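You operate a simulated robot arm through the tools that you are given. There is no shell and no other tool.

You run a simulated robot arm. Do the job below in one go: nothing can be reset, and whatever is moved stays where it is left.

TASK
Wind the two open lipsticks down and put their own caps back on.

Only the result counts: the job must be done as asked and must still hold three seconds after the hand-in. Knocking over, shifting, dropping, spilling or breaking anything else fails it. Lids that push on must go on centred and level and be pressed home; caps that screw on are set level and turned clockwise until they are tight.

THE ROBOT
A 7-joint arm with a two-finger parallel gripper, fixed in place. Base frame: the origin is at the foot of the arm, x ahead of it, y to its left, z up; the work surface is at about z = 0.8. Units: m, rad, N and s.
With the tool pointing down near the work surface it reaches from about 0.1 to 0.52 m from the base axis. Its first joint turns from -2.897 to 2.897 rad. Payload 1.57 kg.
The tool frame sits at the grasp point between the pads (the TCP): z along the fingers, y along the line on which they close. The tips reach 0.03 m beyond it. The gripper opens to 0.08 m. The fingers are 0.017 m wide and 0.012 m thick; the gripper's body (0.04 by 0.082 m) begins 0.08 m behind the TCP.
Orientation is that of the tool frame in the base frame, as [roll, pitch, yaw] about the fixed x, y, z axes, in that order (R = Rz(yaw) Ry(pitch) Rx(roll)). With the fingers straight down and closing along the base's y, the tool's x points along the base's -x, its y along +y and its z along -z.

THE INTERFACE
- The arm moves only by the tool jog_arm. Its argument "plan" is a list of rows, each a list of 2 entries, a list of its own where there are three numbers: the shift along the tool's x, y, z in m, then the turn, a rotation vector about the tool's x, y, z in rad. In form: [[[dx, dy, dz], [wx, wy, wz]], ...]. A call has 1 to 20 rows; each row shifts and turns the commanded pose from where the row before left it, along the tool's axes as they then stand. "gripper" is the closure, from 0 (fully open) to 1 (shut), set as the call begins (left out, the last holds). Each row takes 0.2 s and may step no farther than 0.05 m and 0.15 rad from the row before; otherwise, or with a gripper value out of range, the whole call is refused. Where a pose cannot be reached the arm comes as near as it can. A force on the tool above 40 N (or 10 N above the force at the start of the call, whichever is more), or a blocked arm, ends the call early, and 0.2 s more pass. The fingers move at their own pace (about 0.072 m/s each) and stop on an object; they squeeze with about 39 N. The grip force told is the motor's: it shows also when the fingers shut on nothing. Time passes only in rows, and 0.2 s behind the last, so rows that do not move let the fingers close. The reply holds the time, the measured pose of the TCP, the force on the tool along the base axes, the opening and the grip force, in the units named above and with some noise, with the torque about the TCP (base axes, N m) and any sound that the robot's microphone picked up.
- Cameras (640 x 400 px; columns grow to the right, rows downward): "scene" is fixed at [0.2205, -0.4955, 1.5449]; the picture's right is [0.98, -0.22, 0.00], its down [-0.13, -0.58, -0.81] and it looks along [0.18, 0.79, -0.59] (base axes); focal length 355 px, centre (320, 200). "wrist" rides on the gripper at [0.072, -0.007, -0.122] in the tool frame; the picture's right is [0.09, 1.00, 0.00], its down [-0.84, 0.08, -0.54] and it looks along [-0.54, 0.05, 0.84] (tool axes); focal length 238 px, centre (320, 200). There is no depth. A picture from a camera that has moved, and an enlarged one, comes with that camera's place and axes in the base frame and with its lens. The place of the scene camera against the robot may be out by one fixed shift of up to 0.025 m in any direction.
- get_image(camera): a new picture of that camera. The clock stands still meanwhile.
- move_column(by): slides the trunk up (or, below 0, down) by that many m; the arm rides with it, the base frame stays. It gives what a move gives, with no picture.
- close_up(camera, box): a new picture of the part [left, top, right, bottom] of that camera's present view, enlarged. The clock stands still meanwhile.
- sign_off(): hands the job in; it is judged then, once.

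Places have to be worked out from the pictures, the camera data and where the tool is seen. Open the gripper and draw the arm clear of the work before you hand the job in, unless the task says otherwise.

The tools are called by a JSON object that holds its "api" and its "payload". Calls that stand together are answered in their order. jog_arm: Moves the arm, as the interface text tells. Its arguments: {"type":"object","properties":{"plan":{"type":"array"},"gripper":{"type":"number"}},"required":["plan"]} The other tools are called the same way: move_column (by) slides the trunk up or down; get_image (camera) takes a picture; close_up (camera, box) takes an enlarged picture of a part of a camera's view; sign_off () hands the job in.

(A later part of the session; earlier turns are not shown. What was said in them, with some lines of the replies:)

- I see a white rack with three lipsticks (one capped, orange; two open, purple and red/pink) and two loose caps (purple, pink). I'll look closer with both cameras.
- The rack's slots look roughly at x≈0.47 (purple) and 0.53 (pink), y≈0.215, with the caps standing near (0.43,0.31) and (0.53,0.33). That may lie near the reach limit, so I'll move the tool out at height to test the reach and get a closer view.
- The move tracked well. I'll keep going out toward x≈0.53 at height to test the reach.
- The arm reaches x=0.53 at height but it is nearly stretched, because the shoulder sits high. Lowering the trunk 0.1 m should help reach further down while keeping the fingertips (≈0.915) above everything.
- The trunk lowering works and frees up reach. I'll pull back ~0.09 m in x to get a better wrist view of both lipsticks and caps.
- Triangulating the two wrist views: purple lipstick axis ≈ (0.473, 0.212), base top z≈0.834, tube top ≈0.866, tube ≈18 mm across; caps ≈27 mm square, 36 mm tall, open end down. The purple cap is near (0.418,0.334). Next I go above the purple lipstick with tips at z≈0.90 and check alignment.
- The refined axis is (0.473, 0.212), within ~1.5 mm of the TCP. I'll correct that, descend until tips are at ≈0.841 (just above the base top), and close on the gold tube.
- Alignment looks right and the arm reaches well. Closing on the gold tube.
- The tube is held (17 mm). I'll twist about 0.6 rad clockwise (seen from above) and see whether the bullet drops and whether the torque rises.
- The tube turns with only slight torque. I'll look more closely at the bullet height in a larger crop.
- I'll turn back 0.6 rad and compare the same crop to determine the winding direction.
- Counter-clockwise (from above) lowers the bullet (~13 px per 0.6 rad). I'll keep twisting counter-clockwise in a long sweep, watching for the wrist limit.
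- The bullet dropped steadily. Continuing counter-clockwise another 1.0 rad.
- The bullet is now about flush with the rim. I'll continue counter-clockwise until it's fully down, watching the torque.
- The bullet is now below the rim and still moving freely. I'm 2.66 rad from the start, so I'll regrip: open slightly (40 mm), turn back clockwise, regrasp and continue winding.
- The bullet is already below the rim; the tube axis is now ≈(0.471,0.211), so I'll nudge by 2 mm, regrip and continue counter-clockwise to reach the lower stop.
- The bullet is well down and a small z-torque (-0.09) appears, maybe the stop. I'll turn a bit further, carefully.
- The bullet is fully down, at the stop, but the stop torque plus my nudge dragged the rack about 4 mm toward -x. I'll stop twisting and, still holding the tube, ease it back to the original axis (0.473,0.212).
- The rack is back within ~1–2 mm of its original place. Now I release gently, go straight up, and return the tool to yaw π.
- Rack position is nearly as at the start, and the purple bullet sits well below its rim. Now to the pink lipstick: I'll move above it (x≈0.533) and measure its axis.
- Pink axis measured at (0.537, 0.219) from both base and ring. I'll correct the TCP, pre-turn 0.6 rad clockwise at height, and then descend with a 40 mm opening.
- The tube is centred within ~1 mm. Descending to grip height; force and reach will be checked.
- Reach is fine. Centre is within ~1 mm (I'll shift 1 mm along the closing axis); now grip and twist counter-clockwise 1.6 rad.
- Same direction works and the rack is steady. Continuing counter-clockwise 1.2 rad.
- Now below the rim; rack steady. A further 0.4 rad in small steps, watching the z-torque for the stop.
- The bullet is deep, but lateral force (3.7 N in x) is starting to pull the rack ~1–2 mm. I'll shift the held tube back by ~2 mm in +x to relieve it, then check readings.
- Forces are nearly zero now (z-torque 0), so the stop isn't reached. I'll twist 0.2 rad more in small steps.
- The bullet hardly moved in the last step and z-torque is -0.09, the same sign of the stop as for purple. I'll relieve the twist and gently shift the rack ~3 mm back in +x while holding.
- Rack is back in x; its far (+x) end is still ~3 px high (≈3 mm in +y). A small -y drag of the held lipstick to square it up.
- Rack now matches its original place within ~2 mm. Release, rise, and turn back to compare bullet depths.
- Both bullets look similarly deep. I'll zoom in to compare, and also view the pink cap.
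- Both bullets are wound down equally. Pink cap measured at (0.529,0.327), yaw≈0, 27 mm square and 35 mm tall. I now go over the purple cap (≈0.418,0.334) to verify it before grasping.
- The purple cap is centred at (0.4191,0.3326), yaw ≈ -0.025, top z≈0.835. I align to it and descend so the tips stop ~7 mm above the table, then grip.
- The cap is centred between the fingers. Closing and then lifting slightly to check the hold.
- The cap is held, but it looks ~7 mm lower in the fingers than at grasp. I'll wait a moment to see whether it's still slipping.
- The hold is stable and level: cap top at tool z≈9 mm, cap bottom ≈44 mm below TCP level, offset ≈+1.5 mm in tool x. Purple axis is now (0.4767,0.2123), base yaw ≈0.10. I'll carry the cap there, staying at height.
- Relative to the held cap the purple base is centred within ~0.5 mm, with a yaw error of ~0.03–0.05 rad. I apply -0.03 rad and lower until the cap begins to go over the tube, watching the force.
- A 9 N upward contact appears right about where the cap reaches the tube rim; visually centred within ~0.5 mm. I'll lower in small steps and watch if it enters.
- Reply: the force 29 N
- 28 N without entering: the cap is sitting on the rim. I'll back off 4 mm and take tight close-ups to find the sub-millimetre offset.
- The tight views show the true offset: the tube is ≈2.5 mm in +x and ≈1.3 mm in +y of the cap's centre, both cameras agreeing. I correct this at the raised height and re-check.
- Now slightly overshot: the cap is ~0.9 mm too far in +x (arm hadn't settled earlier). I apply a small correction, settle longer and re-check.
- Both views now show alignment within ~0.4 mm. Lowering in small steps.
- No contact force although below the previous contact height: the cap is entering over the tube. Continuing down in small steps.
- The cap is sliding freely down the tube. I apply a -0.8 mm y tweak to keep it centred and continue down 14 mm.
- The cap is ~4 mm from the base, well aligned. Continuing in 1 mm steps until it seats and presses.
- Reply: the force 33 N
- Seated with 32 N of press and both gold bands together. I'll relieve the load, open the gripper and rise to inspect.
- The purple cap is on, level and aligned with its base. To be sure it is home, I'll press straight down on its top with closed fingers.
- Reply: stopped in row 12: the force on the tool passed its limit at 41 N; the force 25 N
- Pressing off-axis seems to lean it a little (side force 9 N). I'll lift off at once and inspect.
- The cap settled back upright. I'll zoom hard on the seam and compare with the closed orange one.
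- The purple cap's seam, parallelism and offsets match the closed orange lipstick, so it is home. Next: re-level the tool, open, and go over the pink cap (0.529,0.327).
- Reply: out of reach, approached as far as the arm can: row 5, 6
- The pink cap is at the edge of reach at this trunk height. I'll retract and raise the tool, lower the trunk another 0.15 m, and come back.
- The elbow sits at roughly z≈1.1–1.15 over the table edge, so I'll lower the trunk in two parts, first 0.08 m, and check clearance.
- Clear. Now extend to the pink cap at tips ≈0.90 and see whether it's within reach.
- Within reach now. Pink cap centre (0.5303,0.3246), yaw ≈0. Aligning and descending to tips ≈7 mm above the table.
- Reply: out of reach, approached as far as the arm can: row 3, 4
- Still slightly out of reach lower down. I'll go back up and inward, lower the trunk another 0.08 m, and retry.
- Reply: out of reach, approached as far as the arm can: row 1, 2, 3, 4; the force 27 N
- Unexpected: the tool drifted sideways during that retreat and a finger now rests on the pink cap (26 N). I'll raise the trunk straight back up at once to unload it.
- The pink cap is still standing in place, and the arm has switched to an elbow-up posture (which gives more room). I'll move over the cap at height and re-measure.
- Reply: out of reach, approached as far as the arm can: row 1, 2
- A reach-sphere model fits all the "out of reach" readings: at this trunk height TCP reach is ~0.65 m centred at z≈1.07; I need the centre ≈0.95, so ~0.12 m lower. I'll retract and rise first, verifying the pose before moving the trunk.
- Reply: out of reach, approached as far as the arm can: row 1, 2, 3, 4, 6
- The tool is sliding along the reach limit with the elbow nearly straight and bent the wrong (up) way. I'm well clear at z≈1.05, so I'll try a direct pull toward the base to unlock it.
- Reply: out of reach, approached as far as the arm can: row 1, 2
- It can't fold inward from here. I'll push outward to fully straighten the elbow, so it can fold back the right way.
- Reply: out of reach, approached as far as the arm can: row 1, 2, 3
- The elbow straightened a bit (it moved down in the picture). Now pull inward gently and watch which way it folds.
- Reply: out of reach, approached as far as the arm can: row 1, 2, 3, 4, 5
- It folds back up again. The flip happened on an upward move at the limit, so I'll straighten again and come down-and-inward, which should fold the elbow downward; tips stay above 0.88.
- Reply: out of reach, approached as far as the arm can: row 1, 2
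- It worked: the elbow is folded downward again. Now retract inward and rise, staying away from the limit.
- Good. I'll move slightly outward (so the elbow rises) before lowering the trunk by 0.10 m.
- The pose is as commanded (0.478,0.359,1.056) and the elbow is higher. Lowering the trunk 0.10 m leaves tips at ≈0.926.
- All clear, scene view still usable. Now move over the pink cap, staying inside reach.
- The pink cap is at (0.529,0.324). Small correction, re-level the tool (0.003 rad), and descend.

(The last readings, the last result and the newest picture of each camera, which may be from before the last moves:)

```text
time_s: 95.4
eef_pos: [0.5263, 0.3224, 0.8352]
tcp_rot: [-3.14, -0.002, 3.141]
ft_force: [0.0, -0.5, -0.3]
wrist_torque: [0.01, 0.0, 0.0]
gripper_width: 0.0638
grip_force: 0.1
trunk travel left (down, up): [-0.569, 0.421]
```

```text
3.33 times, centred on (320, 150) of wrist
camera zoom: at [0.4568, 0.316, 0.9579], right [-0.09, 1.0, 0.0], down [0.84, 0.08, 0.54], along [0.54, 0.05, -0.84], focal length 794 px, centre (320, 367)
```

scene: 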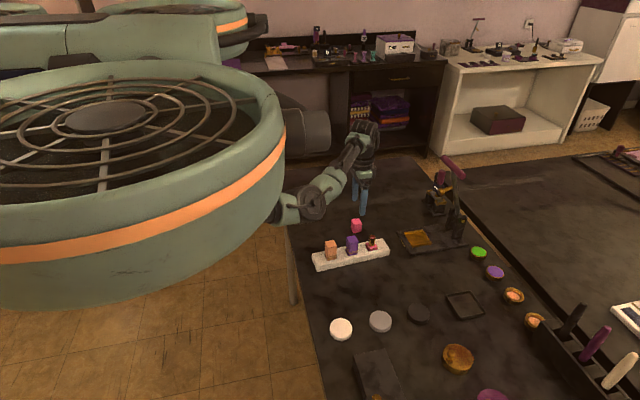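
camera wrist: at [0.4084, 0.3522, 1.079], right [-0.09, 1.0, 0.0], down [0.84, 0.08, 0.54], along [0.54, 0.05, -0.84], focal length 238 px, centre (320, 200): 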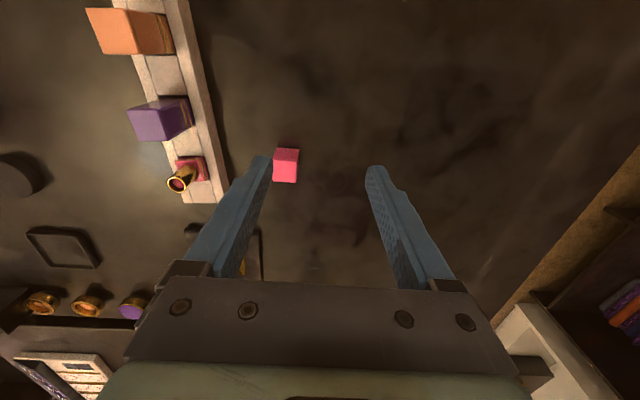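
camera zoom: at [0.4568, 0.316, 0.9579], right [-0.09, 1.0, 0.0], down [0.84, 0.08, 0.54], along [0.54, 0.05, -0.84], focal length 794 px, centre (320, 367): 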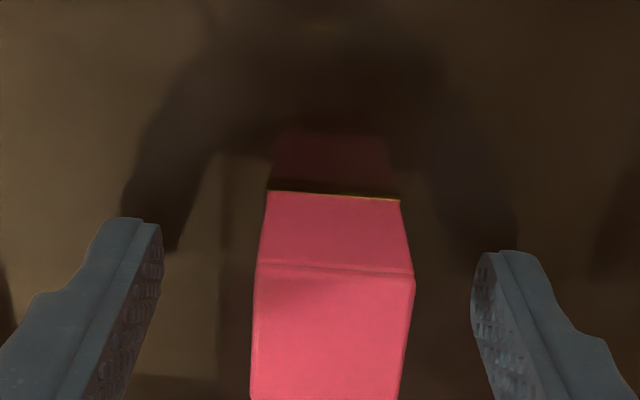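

Centred. Close, let the grip build up longer, then lift slowly to avoid slip.

{"api": "jog_arm", "payload": {"plan": [[[-0.001, 0, 0], [0, 0, 0]], [[0, 0, 0], [0, 0, 0]], [[0, 0, 0], [0, 0, 0]], [[0, 0, 0], [0, 0, 0]], [[0, 0, 0], [0, 0, 0]]], "gripper": 1}}

{"api": "close_up", "payload": {"camera": "wrist", "box": [250, 90, 390, 210]}}

{"api": "jog_arm", "payload": {"plan": [[[0, 0, -0.003], [0, 0, 0]], [[0, 0, -0.006], [0, 0, 0]], [[0, 0, -0.01], [0, 0, 0]], [[0, 0, -0.015], [0, 0, 0]], [[0, 0, -0.02], [0, 0, 0]], [[0, 0, -0.02], [0, 0, 0]], [[0, 0, -0.02], [0, 0, 0]], [[0, 0, -0.01], [0, 0, 0]], [[0, 0, 0], [0, 0, 0]], [[0, 0, 0], [0, 0, 0]]]}}

{"api": "close_up", "payload": {"camera": "wrist", "box": [250, 90, 390, 210]}}

```text
time_s: 96.6
eef_pos: [0.5276, 0.3237, 0.8357]
tcp_rot: [-3.139, 0.002, 3.141]
ft_force: [-0.5, -0.4, 0.0]
wrist_torque: [0.01, 0.0, 0.0]
gripper_width: 0.026
grip_force: 37.1
trunk travel left (down, up): [-0.569, 0.421]
```

```text
3.33 times, centred on (320, 150) of wrist
camera zoom: at [0.458, 0.316, 0.9579], right [-0.09, 1.0, 0.0], down [0.84, 0.08, 0.54], along [0.54, 0.05, -0.84], focal length 794 px, centre (320, 367)
```

zoom: 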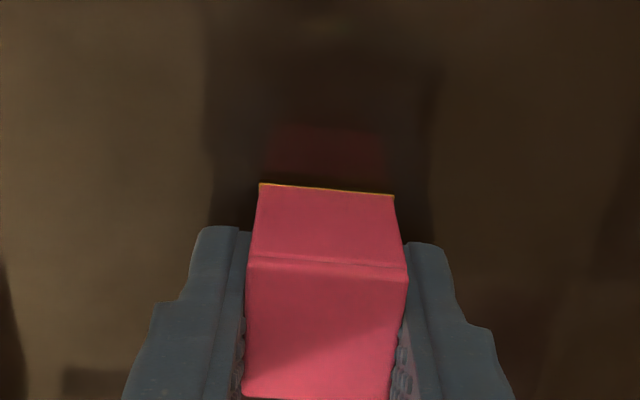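

```text
time_s: 98.8
eef_pos: [0.5297, 0.3236, 0.9382]
tcp_rot: [3.141, -0.001, 3.14]
ft_force: [0.1, -0.2, 0.0]
wrist_torque: [0.0, -0.03, 0.03]
gripper_width: 0.0257
grip_force: 36.7
trunk travel left (down, up): [-0.569, 0.421]
```

```text
3.33 times, centred on (320, 150) of wrist
camera zoom: at [0.4582, 0.3163, 1.0611], right [-0.09, 1.0, 0.0], down [0.84, 0.08, 0.54], along [0.54, 0.05, -0.84], focal length 794 px, centre (320, 367)
```

zoom: 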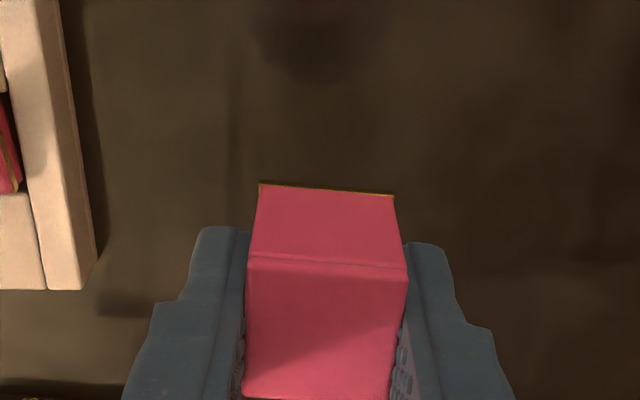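

No slip this time: cap bottom ≈36 mm beyond TCP, offset ≈+0.8 mm in tool x. Carrying it over the pink lipstick (≈0.539,0.217) with yaw ≈0.12.

{"api": "jog_arm", "payload": {"plan": [[[0, 0, 0], [0, 0, -0.12]], [[0.0009, -0.0356, 0], [0, 0, 0]], [[0.0009, -0.0356, 0], [0, 0, 0]], [[0.001, -0.0356, 0], [0, 0, 0]], [[0, 0, 0.012], [0, 0, 0]], [[0, 0, 0], [0, 0, 0]], [[0, 0, 0], [0, 0, 0]], [[0, 0, 0], [0, 0, 0]]]}}

{"api": "close_up", "payload": {"camera": "wrist", "box": [280, 100, 360, 155]}}

{"api": "close_up", "payload": {"camera": "scene", "box": [355, 222, 385, 252]}}

{"api": "get_image", "payload": {"camera": "scene"}}

```text
time_s: 100.6
eef_pos: [0.5389, 0.2173, 0.9259]
tcp_rot: [3.141, -0.001, -3.024]
ft_force: [0.4, 0.5, -0.9]
wrist_torque: [0.0, -0.02, 0.01]
gripper_width: 0.0255
grip_force: 36.4
trunk travel left (down, up): [-0.569, 0.421]
```

```text
7.27 times, centred on (320, 128) of wrist
camera zoom: at [0.4704, 0.2008, 1.0491], right [-0.21, 0.98, 0.0], down [0.82, 0.18, 0.54], along [0.53, 0.11, -0.84], focal length 1734 px, centre (320, 727)
```

zoom: 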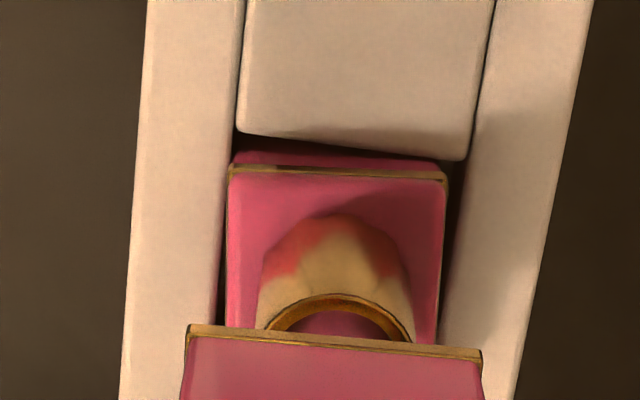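

```text
13.33 times, centred on (370, 237) of scene
camera zoom: at [0.2205, -0.4955, 1.5449], right [0.98, -0.22, 0.0], down [-0.13, -0.58, -0.81], along [0.18, 0.79, -0.59], focal length 4736 px, centre (-347, -293)
```

zoom: 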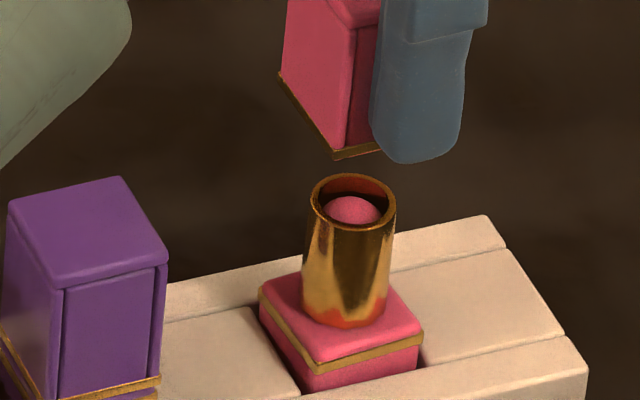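

```text
taken
```

scene: 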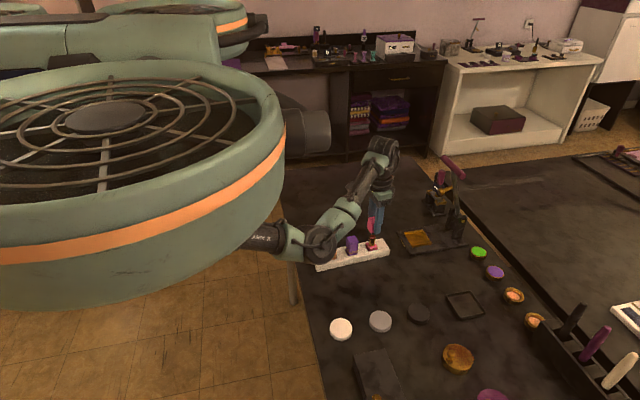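

The elbow now hangs low near the orange lipstick, which I don't want. I'll raise the trunk 0.09 m (tool rises with it), which lets the arm come down more stretched and with the elbow higher.

{"api": "move_column", "payload": {"by": 0.09}}

{"api": "get_image", "payload": {"camera": "scene"}}

{"api": "close_up", "payload": {"camera": "scene", "box": [290, 200, 410, 275]}}

```text
time_s: 101.8
eef_pos: [0.539, 0.2173, 1.0158]
tcp_rot: [-3.14, -0.001, -3.022]
ft_force: [0.0, -0.2, -0.2]
wrist_torque: [0.01, 0.0, -0.03]
gripper_width: 0.0258
grip_force: 37.1
trunk travel left (down, up): [-0.659, 0.331]
```

```text
taken
```

scene: 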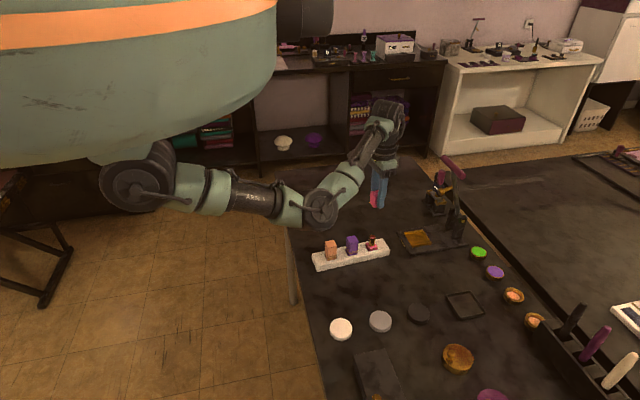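

```text
5.33 times, centred on (350, 238) of scene
camera zoom: at [0.2205, -0.4955, 1.5449], right [0.98, -0.22, 0.0], down [-0.13, -0.58, -0.81], along [0.18, 0.79, -0.59], focal length 1894 px, centre (160, 0)
```

zoom: 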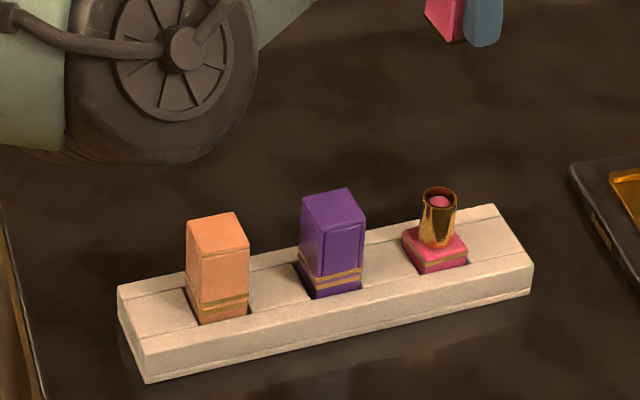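

Everything on the rack is undisturbed. I apply the relative correction from the hover view (+1.2 mm, +1 mm in tool x/y, -0.05 rad) and come down until the cap is ~10 mm above the rim.

{"api": "jog_arm", "payload": {"plan": [[[0.0012, 0.001, 0.02], [0, 0, -0.05]], [[0, 0, 0.025], [0, 0, 0]], [[0, 0, 0.025], [0, 0, 0]], [[0, 0, 0.02], [0, 0, 0]], [[0, 0, 0.013], [0, 0, 0]], [[0, 0, 0], [0, 0, 0]], [[0, 0, 0], [0, 0, 0]], [[0, 0, 0], [0, 0, 0]], [[0, 0, 0], [0, 0, 0]]]}}

{"api": "close_up", "payload": {"camera": "wrist", "box": [290, 115, 350, 155]}}

{"api": "close_up", "payload": {"camera": "scene", "box": [358, 224, 386, 252]}}

{"api": "get_image", "payload": {"camera": "scene"}}

```text
time_s: 103.8
eef_pos: [0.5354, 0.2177, 0.9124]
tcp_rot: [-3.139, 0.001, -2.972]
ft_force: [-0.2, -0.1, -0.1]
wrist_torque: [0.04, -0.01, -0.01]
gripper_width: 0.0257
grip_force: 37.4
trunk travel left (down, up): [-0.659, 0.331]
```

```text
10.00 times, centred on (320, 135) of wrist
camera zoom: at [0.469, 0.1983, 1.0366], right [-0.26, 0.97, 0.0], down [0.81, 0.22, 0.54], along [0.52, 0.14, -0.84], focal length 2384 px, centre (320, 850)
```

zoom: 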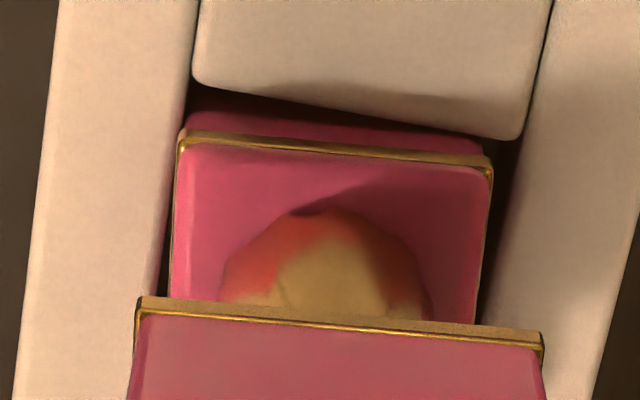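

```text
14.29 times, centred on (372, 238) of scene
camera zoom: at [0.2205, -0.4955, 1.5449], right [0.98, -0.22, 0.0], down [-0.13, -0.58, -0.81], along [0.18, 0.79, -0.59], focal length 5074 px, centre (-423, -343)
```

zoom: 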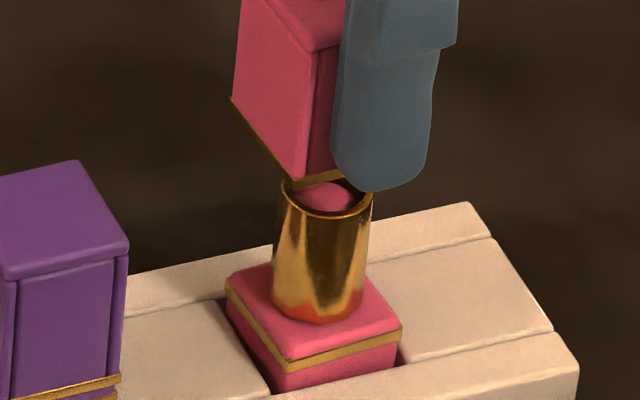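

```text
taken
```

scene: 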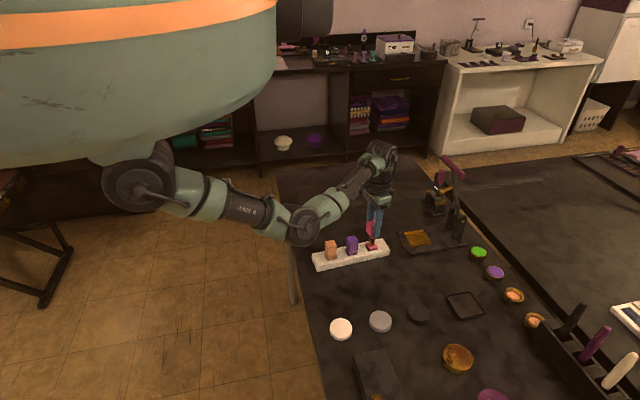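

Relative offset now: tube ≈2.1 mm further in +x than the cap's centre (wrist and scene agree), y and yaw aligned. Correct and lower ~11 mm, then re-check before insertion.

{"api": "jog_arm", "payload": {"plan": [[[-0.0021, 0.0001, 0.003], [0, 0, 0]], [[0, 0, 0.004], [0, 0, 0]], [[0, 0, 0.004], [0, 0, 0]], [[0, 0, 0], [0, 0, 0]], [[0, 0, 0], [0, 0, 0]], [[0, 0, 0], [0, 0, 0]]]}}

{"api": "close_up", "payload": {"camera": "wrist", "box": [290, 115, 350, 155]}}

{"api": "close_up", "payload": {"camera": "scene", "box": [358, 226, 382, 250]}}

```text
time_s: 105.2
eef_pos: [0.5404, 0.2168, 0.9017]
tcp_rot: [-3.14, 0.0, -2.972]
ft_force: [-0.1, -0.2, -0.1]
wrist_torque: [-0.01, 0.02, -0.03]
gripper_width: 0.0257
grip_force: 37.0
trunk travel left (down, up): [-0.659, 0.331]
```

```text
10.00 times, centred on (320, 135) of wrist
camera zoom: at [0.4718, 0.1984, 1.025], right [-0.26, 0.97, 0.0], down [0.81, 0.22, 0.54], along [0.52, 0.14, -0.84], focal length 2384 px, centre (320, 850)
```

zoom: 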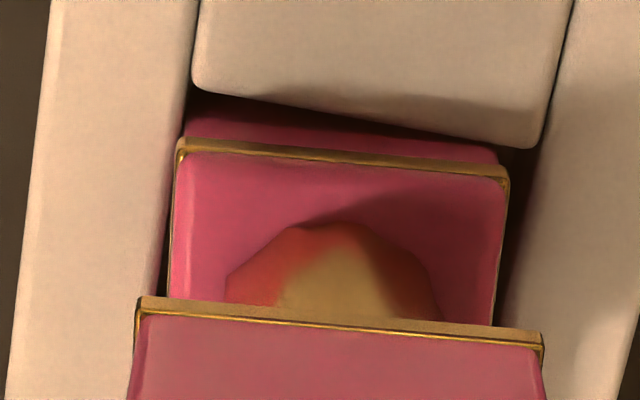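

```text
16.00 times, centred on (370, 238) of scene
camera zoom: at [0.2205, -0.4955, 1.5449], right [0.98, -0.22, 0.0], down [-0.13, -0.58, -0.81], along [0.18, 0.79, -0.59], focal length 5683 px, centre (-480, -408)
```

zoom: 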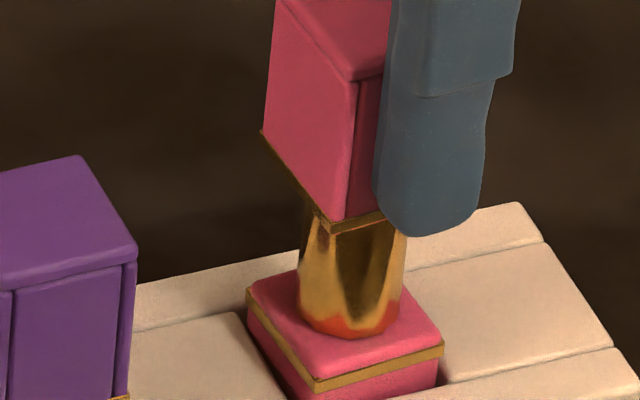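

Aligned within ~0.5 mm in both views. Lowering in small steps onto the tube.

{"api": "jog_arm", "payload": {"plan": [[[0, 0.0003, 0.0015], [0, 0, 0]], [[0, 0, 0.0015], [0, 0, 0]], [[0, 0, 0.0015], [0, 0, 0]], [[0, 0, 0.0015], [0, 0, 0]], [[0, 0, 0.001], [0, 0, 0]], [[0, 0, 0], [0, 0, 0]]]}}

{"api": "close_up", "payload": {"camera": "scene", "box": [358, 226, 382, 250]}}

{"api": "close_up", "payload": {"camera": "wrist", "box": [290, 115, 350, 155]}}

```text
time_s: 106.6
eef_pos: [0.5404, 0.218, 0.8938]
tcp_rot: [-3.14, 0.001, -2.971]
ft_force: [0.0, 0.2, 1.0]
wrist_torque: [0.01, 0.01, 0.01]
gripper_width: 0.0256
grip_force: 37.0
trunk travel left (down, up): [-0.659, 0.331]
```

```text
16.00 times, centred on (370, 238) of scene
camera zoom: at [0.2205, -0.4955, 1.5449], right [0.98, -0.22, 0.0], down [-0.13, -0.58, -0.81], along [0.18, 0.79, -0.59], focal length 5683 px, centre (-480, -408)
```

zoom: 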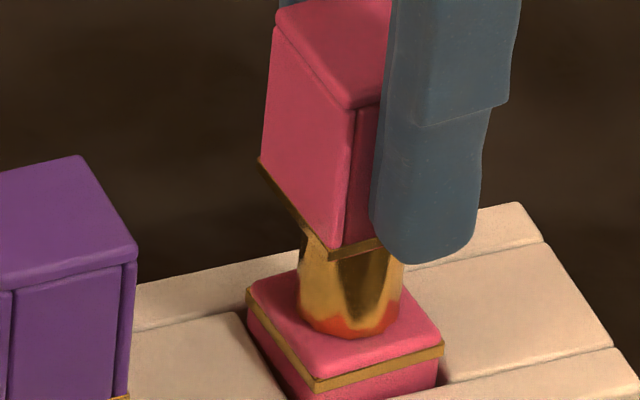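

```text
10.00 times, centred on (320, 135) of wrist
camera zoom: at [0.472, 0.199, 1.0178], right [-0.26, 0.97, 0.0], down [0.81, 0.22, 0.54], along [0.52, 0.14, -0.84], focal length 2384 px, centre (320, 850)
```

zoom: 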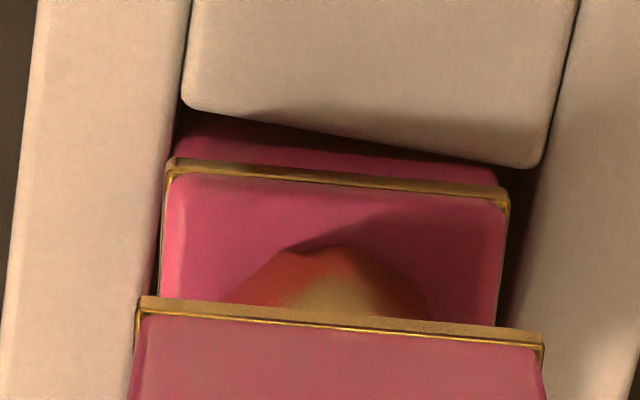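

No contact force and the rim is inside the cap. Continuing down 14 mm.

{"api": "jog_arm", "payload": {"plan": [[[0, 0, 0.002], [0, 0, 0]], [[0, 0, 0.002], [0, 0, 0]], [[0, 0, 0.002], [0, 0, 0]], [[0, 0, 0.002], [0, 0, 0]], [[0, 0, 0.002], [0, 0, 0]], [[0, 0, 0.002], [0, 0, 0]], [[0, 0, 0.002], [0, 0, 0]], [[0, 0, 0], [0, 0, 0]]]}}

{"api": "close_up", "payload": {"camera": "scene", "box": [358, 226, 382, 250]}}

{"api": "close_up", "payload": {"camera": "wrist", "box": [290, 115, 350, 155]}}

```text
time_s: 108.4
eef_pos: [0.5389, 0.2178, 0.88]
tcp_rot: [-3.141, 0.0, -2.972]
ft_force: [-0.2, -0.1, -0.8]
wrist_torque: [-0.02, 0.02, 0.01]
gripper_width: 0.0259
grip_force: 37.0
trunk travel left (down, up): [-0.659, 0.331]
```

```text
16.00 times, centred on (370, 238) of scene
camera zoom: at [0.2205, -0.4955, 1.5449], right [0.98, -0.22, 0.0], down [-0.13, -0.58, -0.81], along [0.18, 0.79, -0.59], focal length 5683 px, centre (-480, -408)
```

zoom: 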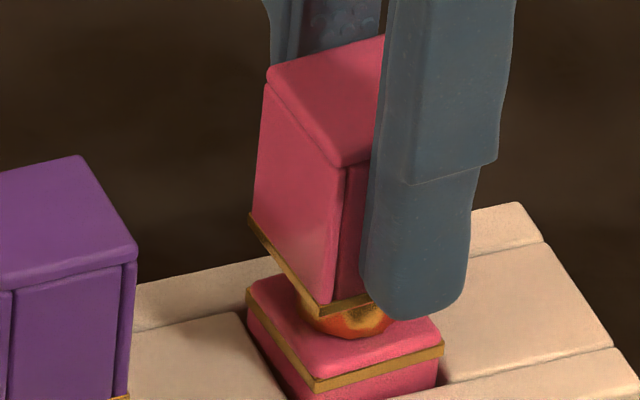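

```text
10.00 times, centred on (320, 135) of wrist
camera zoom: at [0.4715, 0.1991, 1.0043], right [-0.26, 0.97, 0.0], down [0.81, 0.22, 0.54], along [0.52, 0.14, -0.84], focal length 2384 px, centre (320, 850)
```

zoom: 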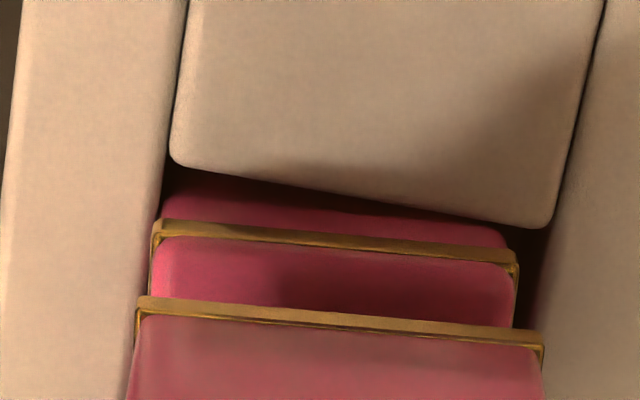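

Sliding on cleanly with no force. Down another 11 mm, then slow final steps.

{"api": "jog_arm", "payload": {"plan": [[[0, 0, 0.002], [0, 0, 0]], [[0, 0, 0.002], [0, 0, 0]], [[0, 0, 0.002], [0, 0, 0]], [[0, 0, 0.002], [0, 0, 0]], [[0, 0, 0.0015], [0, 0, 0]], [[0, 0, 0.0015], [0, 0, 0]], [[0, 0, 0], [0, 0, 0]]]}}

{"api": "close_up", "payload": {"camera": "scene", "box": [358, 226, 382, 250]}}

{"api": "close_up", "payload": {"camera": "wrist", "box": [290, 115, 350, 155]}}

```text
time_s: 110.0
eef_pos: [0.5399, 0.2189, 0.8696]
tcp_rot: [-3.139, 0.001, -2.971]
ft_force: [0.5, 0.2, -0.6]
wrist_torque: [0.03, 0.0, -0.03]
gripper_width: 0.0259
grip_force: 36.7
trunk travel left (down, up): [-0.659, 0.331]
```

```text
16.00 times, centred on (370, 238) of scene
camera zoom: at [0.2205, -0.4955, 1.5449], right [0.98, -0.22, 0.0], down [-0.13, -0.58, -0.81], along [0.18, 0.79, -0.59], focal length 5683 px, centre (-480, -408)
```

zoom: 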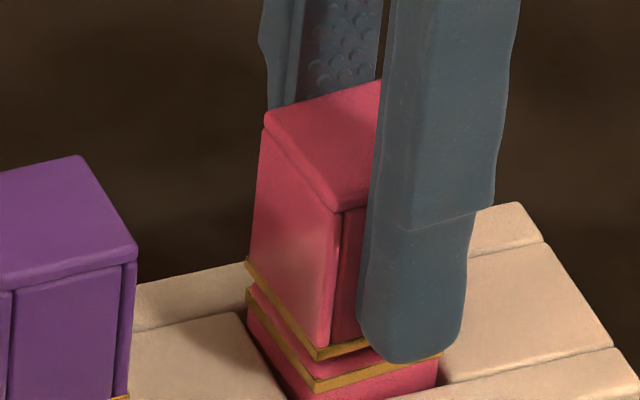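

```text
10.00 times, centred on (320, 135) of wrist
camera zoom: at [0.4718, 0.1988, 0.9936], right [-0.26, 0.97, 0.0], down [0.81, 0.22, 0.54], along [0.52, 0.14, -0.84], focal length 2384 px, centre (320, 850)
```

zoom: 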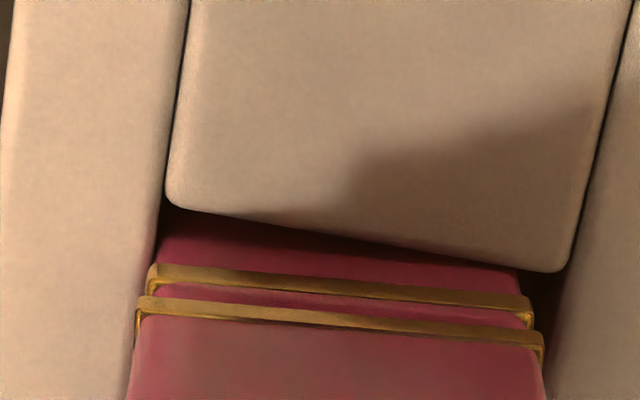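

Nearly seated (~2 mm left). Final 1 mm steps until it presses home at ~30 N.

{"api": "jog_arm", "payload": {"plan": [[[0, 0, 0.001], [0, 0, 0]], [[0, 0, 0.001], [0, 0, 0]], [[0, 0, 0.001], [0, 0, 0]], [[0, 0, 0.001], [0, 0, 0]], [[0, 0, 0.001], [0, 0, 0]], [[0, 0, 0], [0, 0, 0]]]}}

{"api": "close_up", "payload": {"camera": "scene", "box": [358, 226, 382, 250]}}

{"api": "close_up", "payload": {"camera": "wrist", "box": [290, 115, 350, 155]}}

```text
time_s: 111.4
eef_pos: [0.5406, 0.2185, 0.8674]
tcp_rot: [3.141, 0.007, -2.971]
ft_force: [-1.5, 0.2, 16.3]
wrist_torque: [-0.02, 0.1, 0.02]
gripper_width: 0.026
grip_force: 37.5
trunk travel left (down, up): [-0.659, 0.331]
```

```text
16.00 times, centred on (370, 238) of scene
camera zoom: at [0.2205, -0.4955, 1.5449], right [0.98, -0.22, 0.0], down [-0.13, -0.58, -0.81], along [0.18, 0.79, -0.59], focal length 5683 px, centre (-480, -408)
```

zoom: 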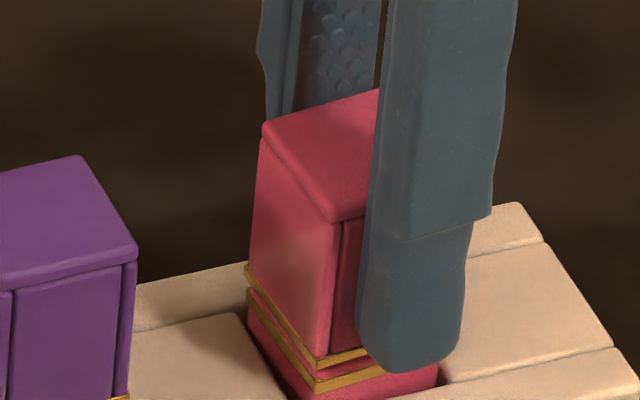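

```text
10.00 times, centred on (320, 135) of wrist
camera zoom: at [0.4711, 0.1987, 0.9907], right [-0.26, 0.97, 0.0], down [0.81, 0.22, 0.55], along [0.53, 0.14, -0.84], focal length 2384 px, centre (320, 850)
```

zoom: 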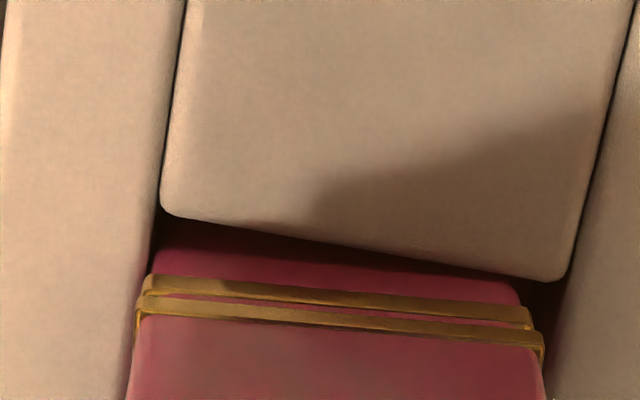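

16 N so far, gap closing. Two more 1 mm steps to press it firmly as with purple.

{"api": "jog_arm", "payload": {"plan": [[[0, 0, 0.001], [0, 0, 0]], [[0, 0, 0.001], [0, 0, 0]], [[0, 0, 0], [0, 0, 0]]]}}

{"api": "close_up", "payload": {"camera": "scene", "box": [358, 226, 382, 250]}}

```text
time_s: 112.2
eef_pos: [0.5395, 0.2179, 0.8678]
tcp_rot: [-3.141, 0.01, -2.971]
ft_force: [-2.0, 0.1, 29.8]
wrist_torque: [-0.05, 0.2, 0.01]
gripper_width: 0.0256
grip_force: 36.9
trunk travel left (down, up): [-0.659, 0.331]
```

```text
16.00 times, centred on (370, 238) of scene
camera zoom: at [0.2205, -0.4955, 1.5449], right [0.98, -0.22, 0.0], down [-0.13, -0.58, -0.81], along [0.18, 0.79, -0.59], focal length 5683 px, centre (-480, -408)
```

zoom: 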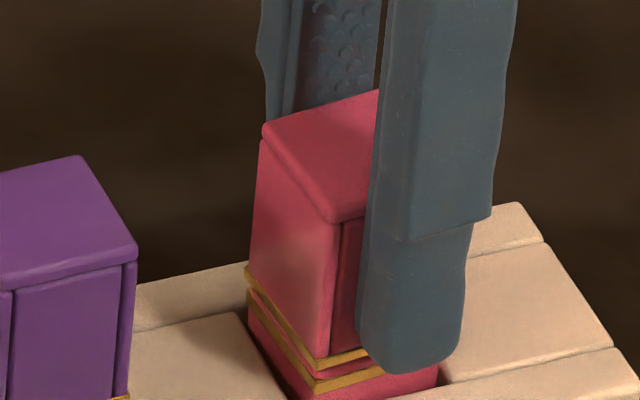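

Solidly seated at 30 N with no further travel; the seam matches the others. Relieve the load, open, and rise straight up.

{"api": "jog_arm", "payload": {"plan": [[[0, 0, -0.002], [0, 0, 0]], [[0, 0, -0.002], [0, 0, 0]], [[0, 0, 0], [0, 0, 0]]]}}

{"api": "jog_arm", "payload": {"plan": [[[0, 0, 0], [0, 0, 0]], [[0, 0, 0], [0, 0, 0]], [[0, 0, 0], [0, 0, 0]], [[0, 0, -0.02], [0, 0, 0]], [[0, 0, -0.03], [0, 0, 0]], [[0, 0, -0.03], [0, 0, 0]], [[0, 0, 0], [0, 0, 0]], [[0, 0, 0], [0, 0, 0]]], "gripper": 0.4}}

{"api": "close_up", "payload": {"camera": "scene", "box": [290, 200, 410, 275]}}

{"api": "close_up", "payload": {"camera": "scene", "box": [340, 226, 390, 260]}}

{"api": "get_image", "payload": {"camera": "wrist"}}

```text
time_s: 113.0
eef_pos: [0.5383, 0.2188, 0.8673]
tcp_rot: [-3.142, 0.001, -2.971]
ft_force: [4.2, 2.9, 12.3]
wrist_torque: [0.12, -0.21, 0.0]
gripper_width: 0.0259
grip_force: 36.9
trunk travel left (down, up): [-0.659, 0.331]
```

```text
time_s: 114.8
eef_pos: [0.5405, 0.2177, 0.9488]
tcp_rot: [-3.14, 0.001, -2.972]
ft_force: [0.6, -0.9, 0.1]
wrist_torque: [0.0, 0.02, -0.01]
gripper_width: 0.0478
grip_force: 0.0
trunk travel left (down, up): [-0.659, 0.331]
```

```text
5.33 times, centred on (350, 238) of scene
camera zoom: at [0.2205, -0.4955, 1.5449], right [0.98, -0.22, 0.0], down [-0.13, -0.58, -0.81], along [0.18, 0.79, -0.59], focal length 1894 px, centre (160, 0)
```

zoom: 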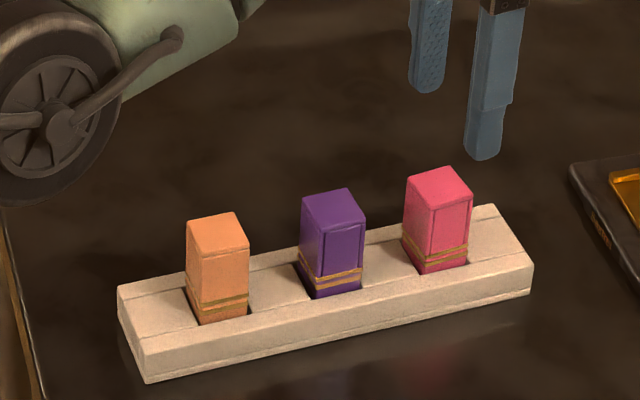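

```text
11.76 times, centred on (365, 243) of scene
camera zoom: at [0.2205, -0.4955, 1.5449], right [0.98, -0.22, 0.0], down [-0.13, -0.58, -0.81], along [0.18, 0.79, -0.59], focal length 4178 px, centre (-209, -306)
```

zoom: 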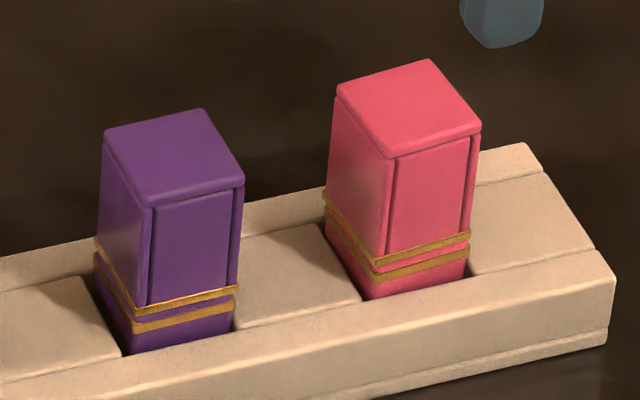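

```text
taken
camera wrist: at [0.4725, 0.1992, 1.0713], right [-0.26, 0.97, 0.0], down [0.81, 0.22, 0.54], along [0.52, 0.14, -0.84], focal length 238 px, centre (320, 200)
```

wrist: 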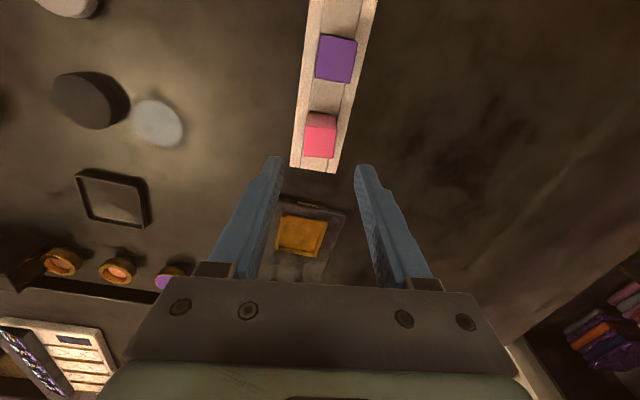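

Both caps are on, level and home; the rack and the other items look in place. To draw clear without the elbow dropping, I raise the trunk 0.2 m and open the gripper fully.

{"api": "move_column", "payload": {"by": 0.2}}

{"api": "jog_arm", "payload": {"plan": [[[0.03, 0.03, -0.02], [0, 0, 0]], [[0.03, 0.03, -0.02], [0, 0, 0]], [[0.03, 0.02, -0.02], [0, 0, 0]], [[0, 0, 0], [0, 0, 0]], [[0, 0, 0], [0, 0, 0]]], "gripper": 0}}

{"api": "get_image", "payload": {"camera": "scene"}}

{"api": "close_up", "payload": {"camera": "scene", "box": [305, 228, 395, 278]}}

{"api": "get_image", "payload": {"camera": "wrist"}}

```text
time_s: 117.0
eef_pos: [0.541, 0.2179, 1.1484]
tcp_rot: [-3.139, -0.002, -2.973]
ft_force: [-0.1, 0.7, -0.3]
wrist_torque: [-0.03, 0.02, 0.02]
gripper_width: 0.0481
grip_force: 0.1
trunk travel left (down, up): [-0.859, 0.131]
```

```text
time_s: 118.2
eef_pos: [0.4364, 0.283, 1.2076]
tcp_rot: [-3.14, 0.001, -2.972]
ft_force: [0.0, 0.6, 0.1]
wrist_torque: [-0.02, -0.02, 0.01]
gripper_width: 0.0801
grip_force: 0.1
trunk travel left (down, up): [-0.859, 0.131]
```

```text
taken
```

scene: 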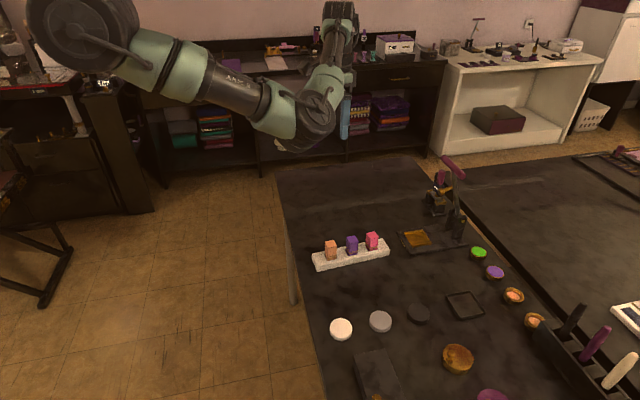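

```text
7.11 times, centred on (350, 253) of scene
camera zoom: at [0.2205, -0.4955, 1.5449], right [0.98, -0.22, 0.0], down [-0.13, -0.58, -0.81], along [0.18, 0.79, -0.59], focal length 2526 px, centre (107, -177)
```

zoom: 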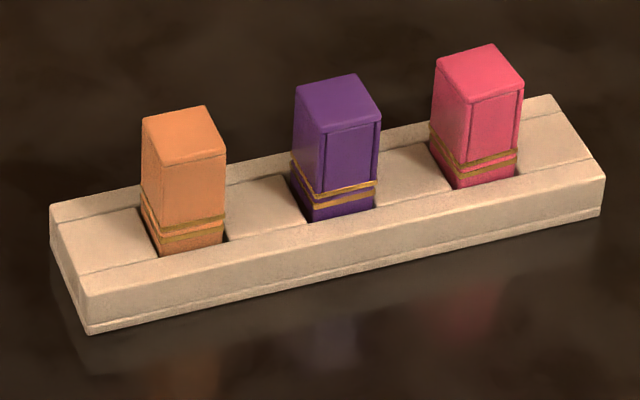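

```text
taken
camera wrist: at [0.369, 0.2639, 1.3309], right [-0.26, 0.97, 0.0], down [0.81, 0.22, 0.54], along [0.52, 0.14, -0.84], focal length 238 px, centre (320, 200)
```

wrist: 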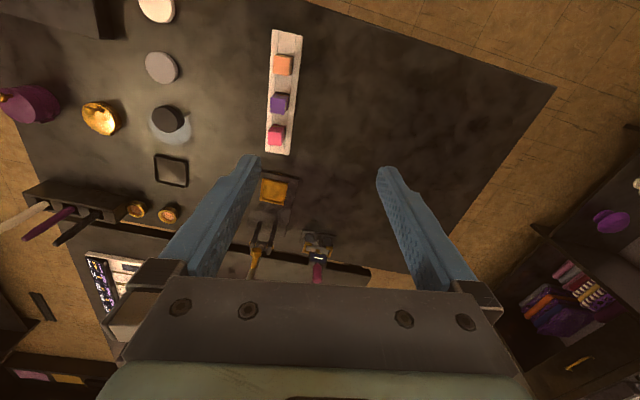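

The arm is clear and open. One last tight look at the purple seam, which I pressed off-axis earlier.

{"api": "close_up", "payload": {"camera": "scene", "box": [342, 234, 362, 256]}}

{"api": "close_up", "payload": {"camera": "scene", "box": [362, 230, 382, 252]}}

```text
16.00 times, centred on (352, 245) of scene
camera zoom: at [0.2205, -0.4955, 1.5449], right [0.98, -0.22, 0.0], down [-0.13, -0.58, -0.81], along [0.18, 0.79, -0.59], focal length 5683 px, centre (-192, -520)
```

zoom: 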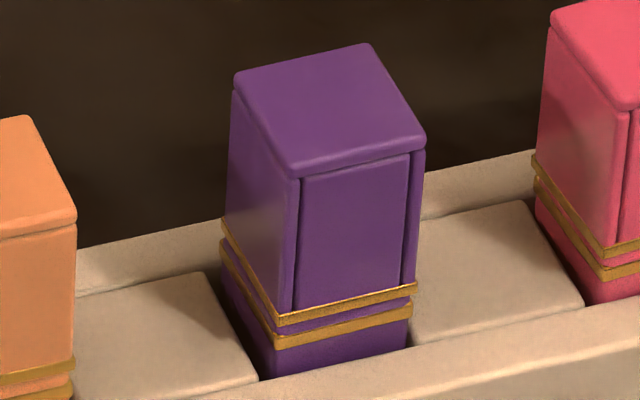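

```text
16.00 times, centred on (372, 241) of scene
camera zoom: at [0.2205, -0.4955, 1.5449], right [0.98, -0.22, 0.0], down [-0.13, -0.58, -0.81], along [0.18, 0.79, -0.59], focal length 5683 px, centre (-512, -456)
```

zoom: 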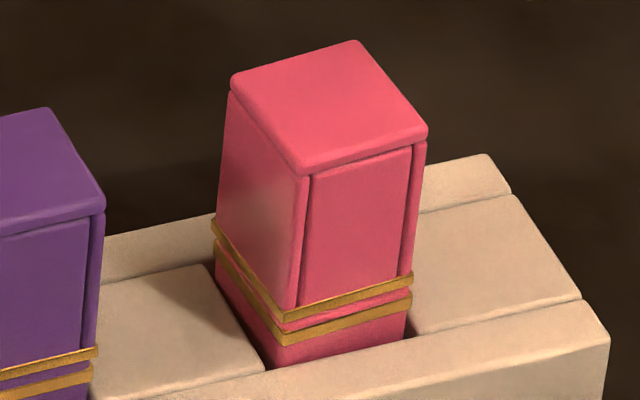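

Both seams match in width and are parallel, the caps are level, the rack is upright with the orange lipstick untouched, and the arm is clear with the gripper open. Handing in.

{"api": "sign_off", "payload": {}}

```text
The job is handed in.
```

Both open lipsticks are wound down, their own caps are back on and pressed home, and I've handed the job in. I haven't seen the judging result.

- **Lipsticks:** I turned each gold tube counter-clockwise until its bullet reached the lower stop, well below the rim.
- **Caps:** Purple and pink each sit level and centred, pressed on with about 30 N. Their seams match the orange lipstick that was already closed.
- **Rack shift:** Twisting the tubes dragged the rack. I eased it most of the way back, but it is still about 2 mm from where it started and turned by roughly 2 degrees. This is the most likely thing to count against the result.
- **Pink cap contact:** While repositioning near the arm's reach limit, a finger rested on top of the loose pink cap with about 26 N. The cap stayed upright and in place.
- **Purple cap press:** A second press on the purple cap, with the fingers closed, went slightly off-axis and leaned it. It settled back upright, and I checked its seam afterwards.

The orange lipstick looks undisturbed, and I saw nothing else on the table moved. The gripper is open and the arm is clear of the work.
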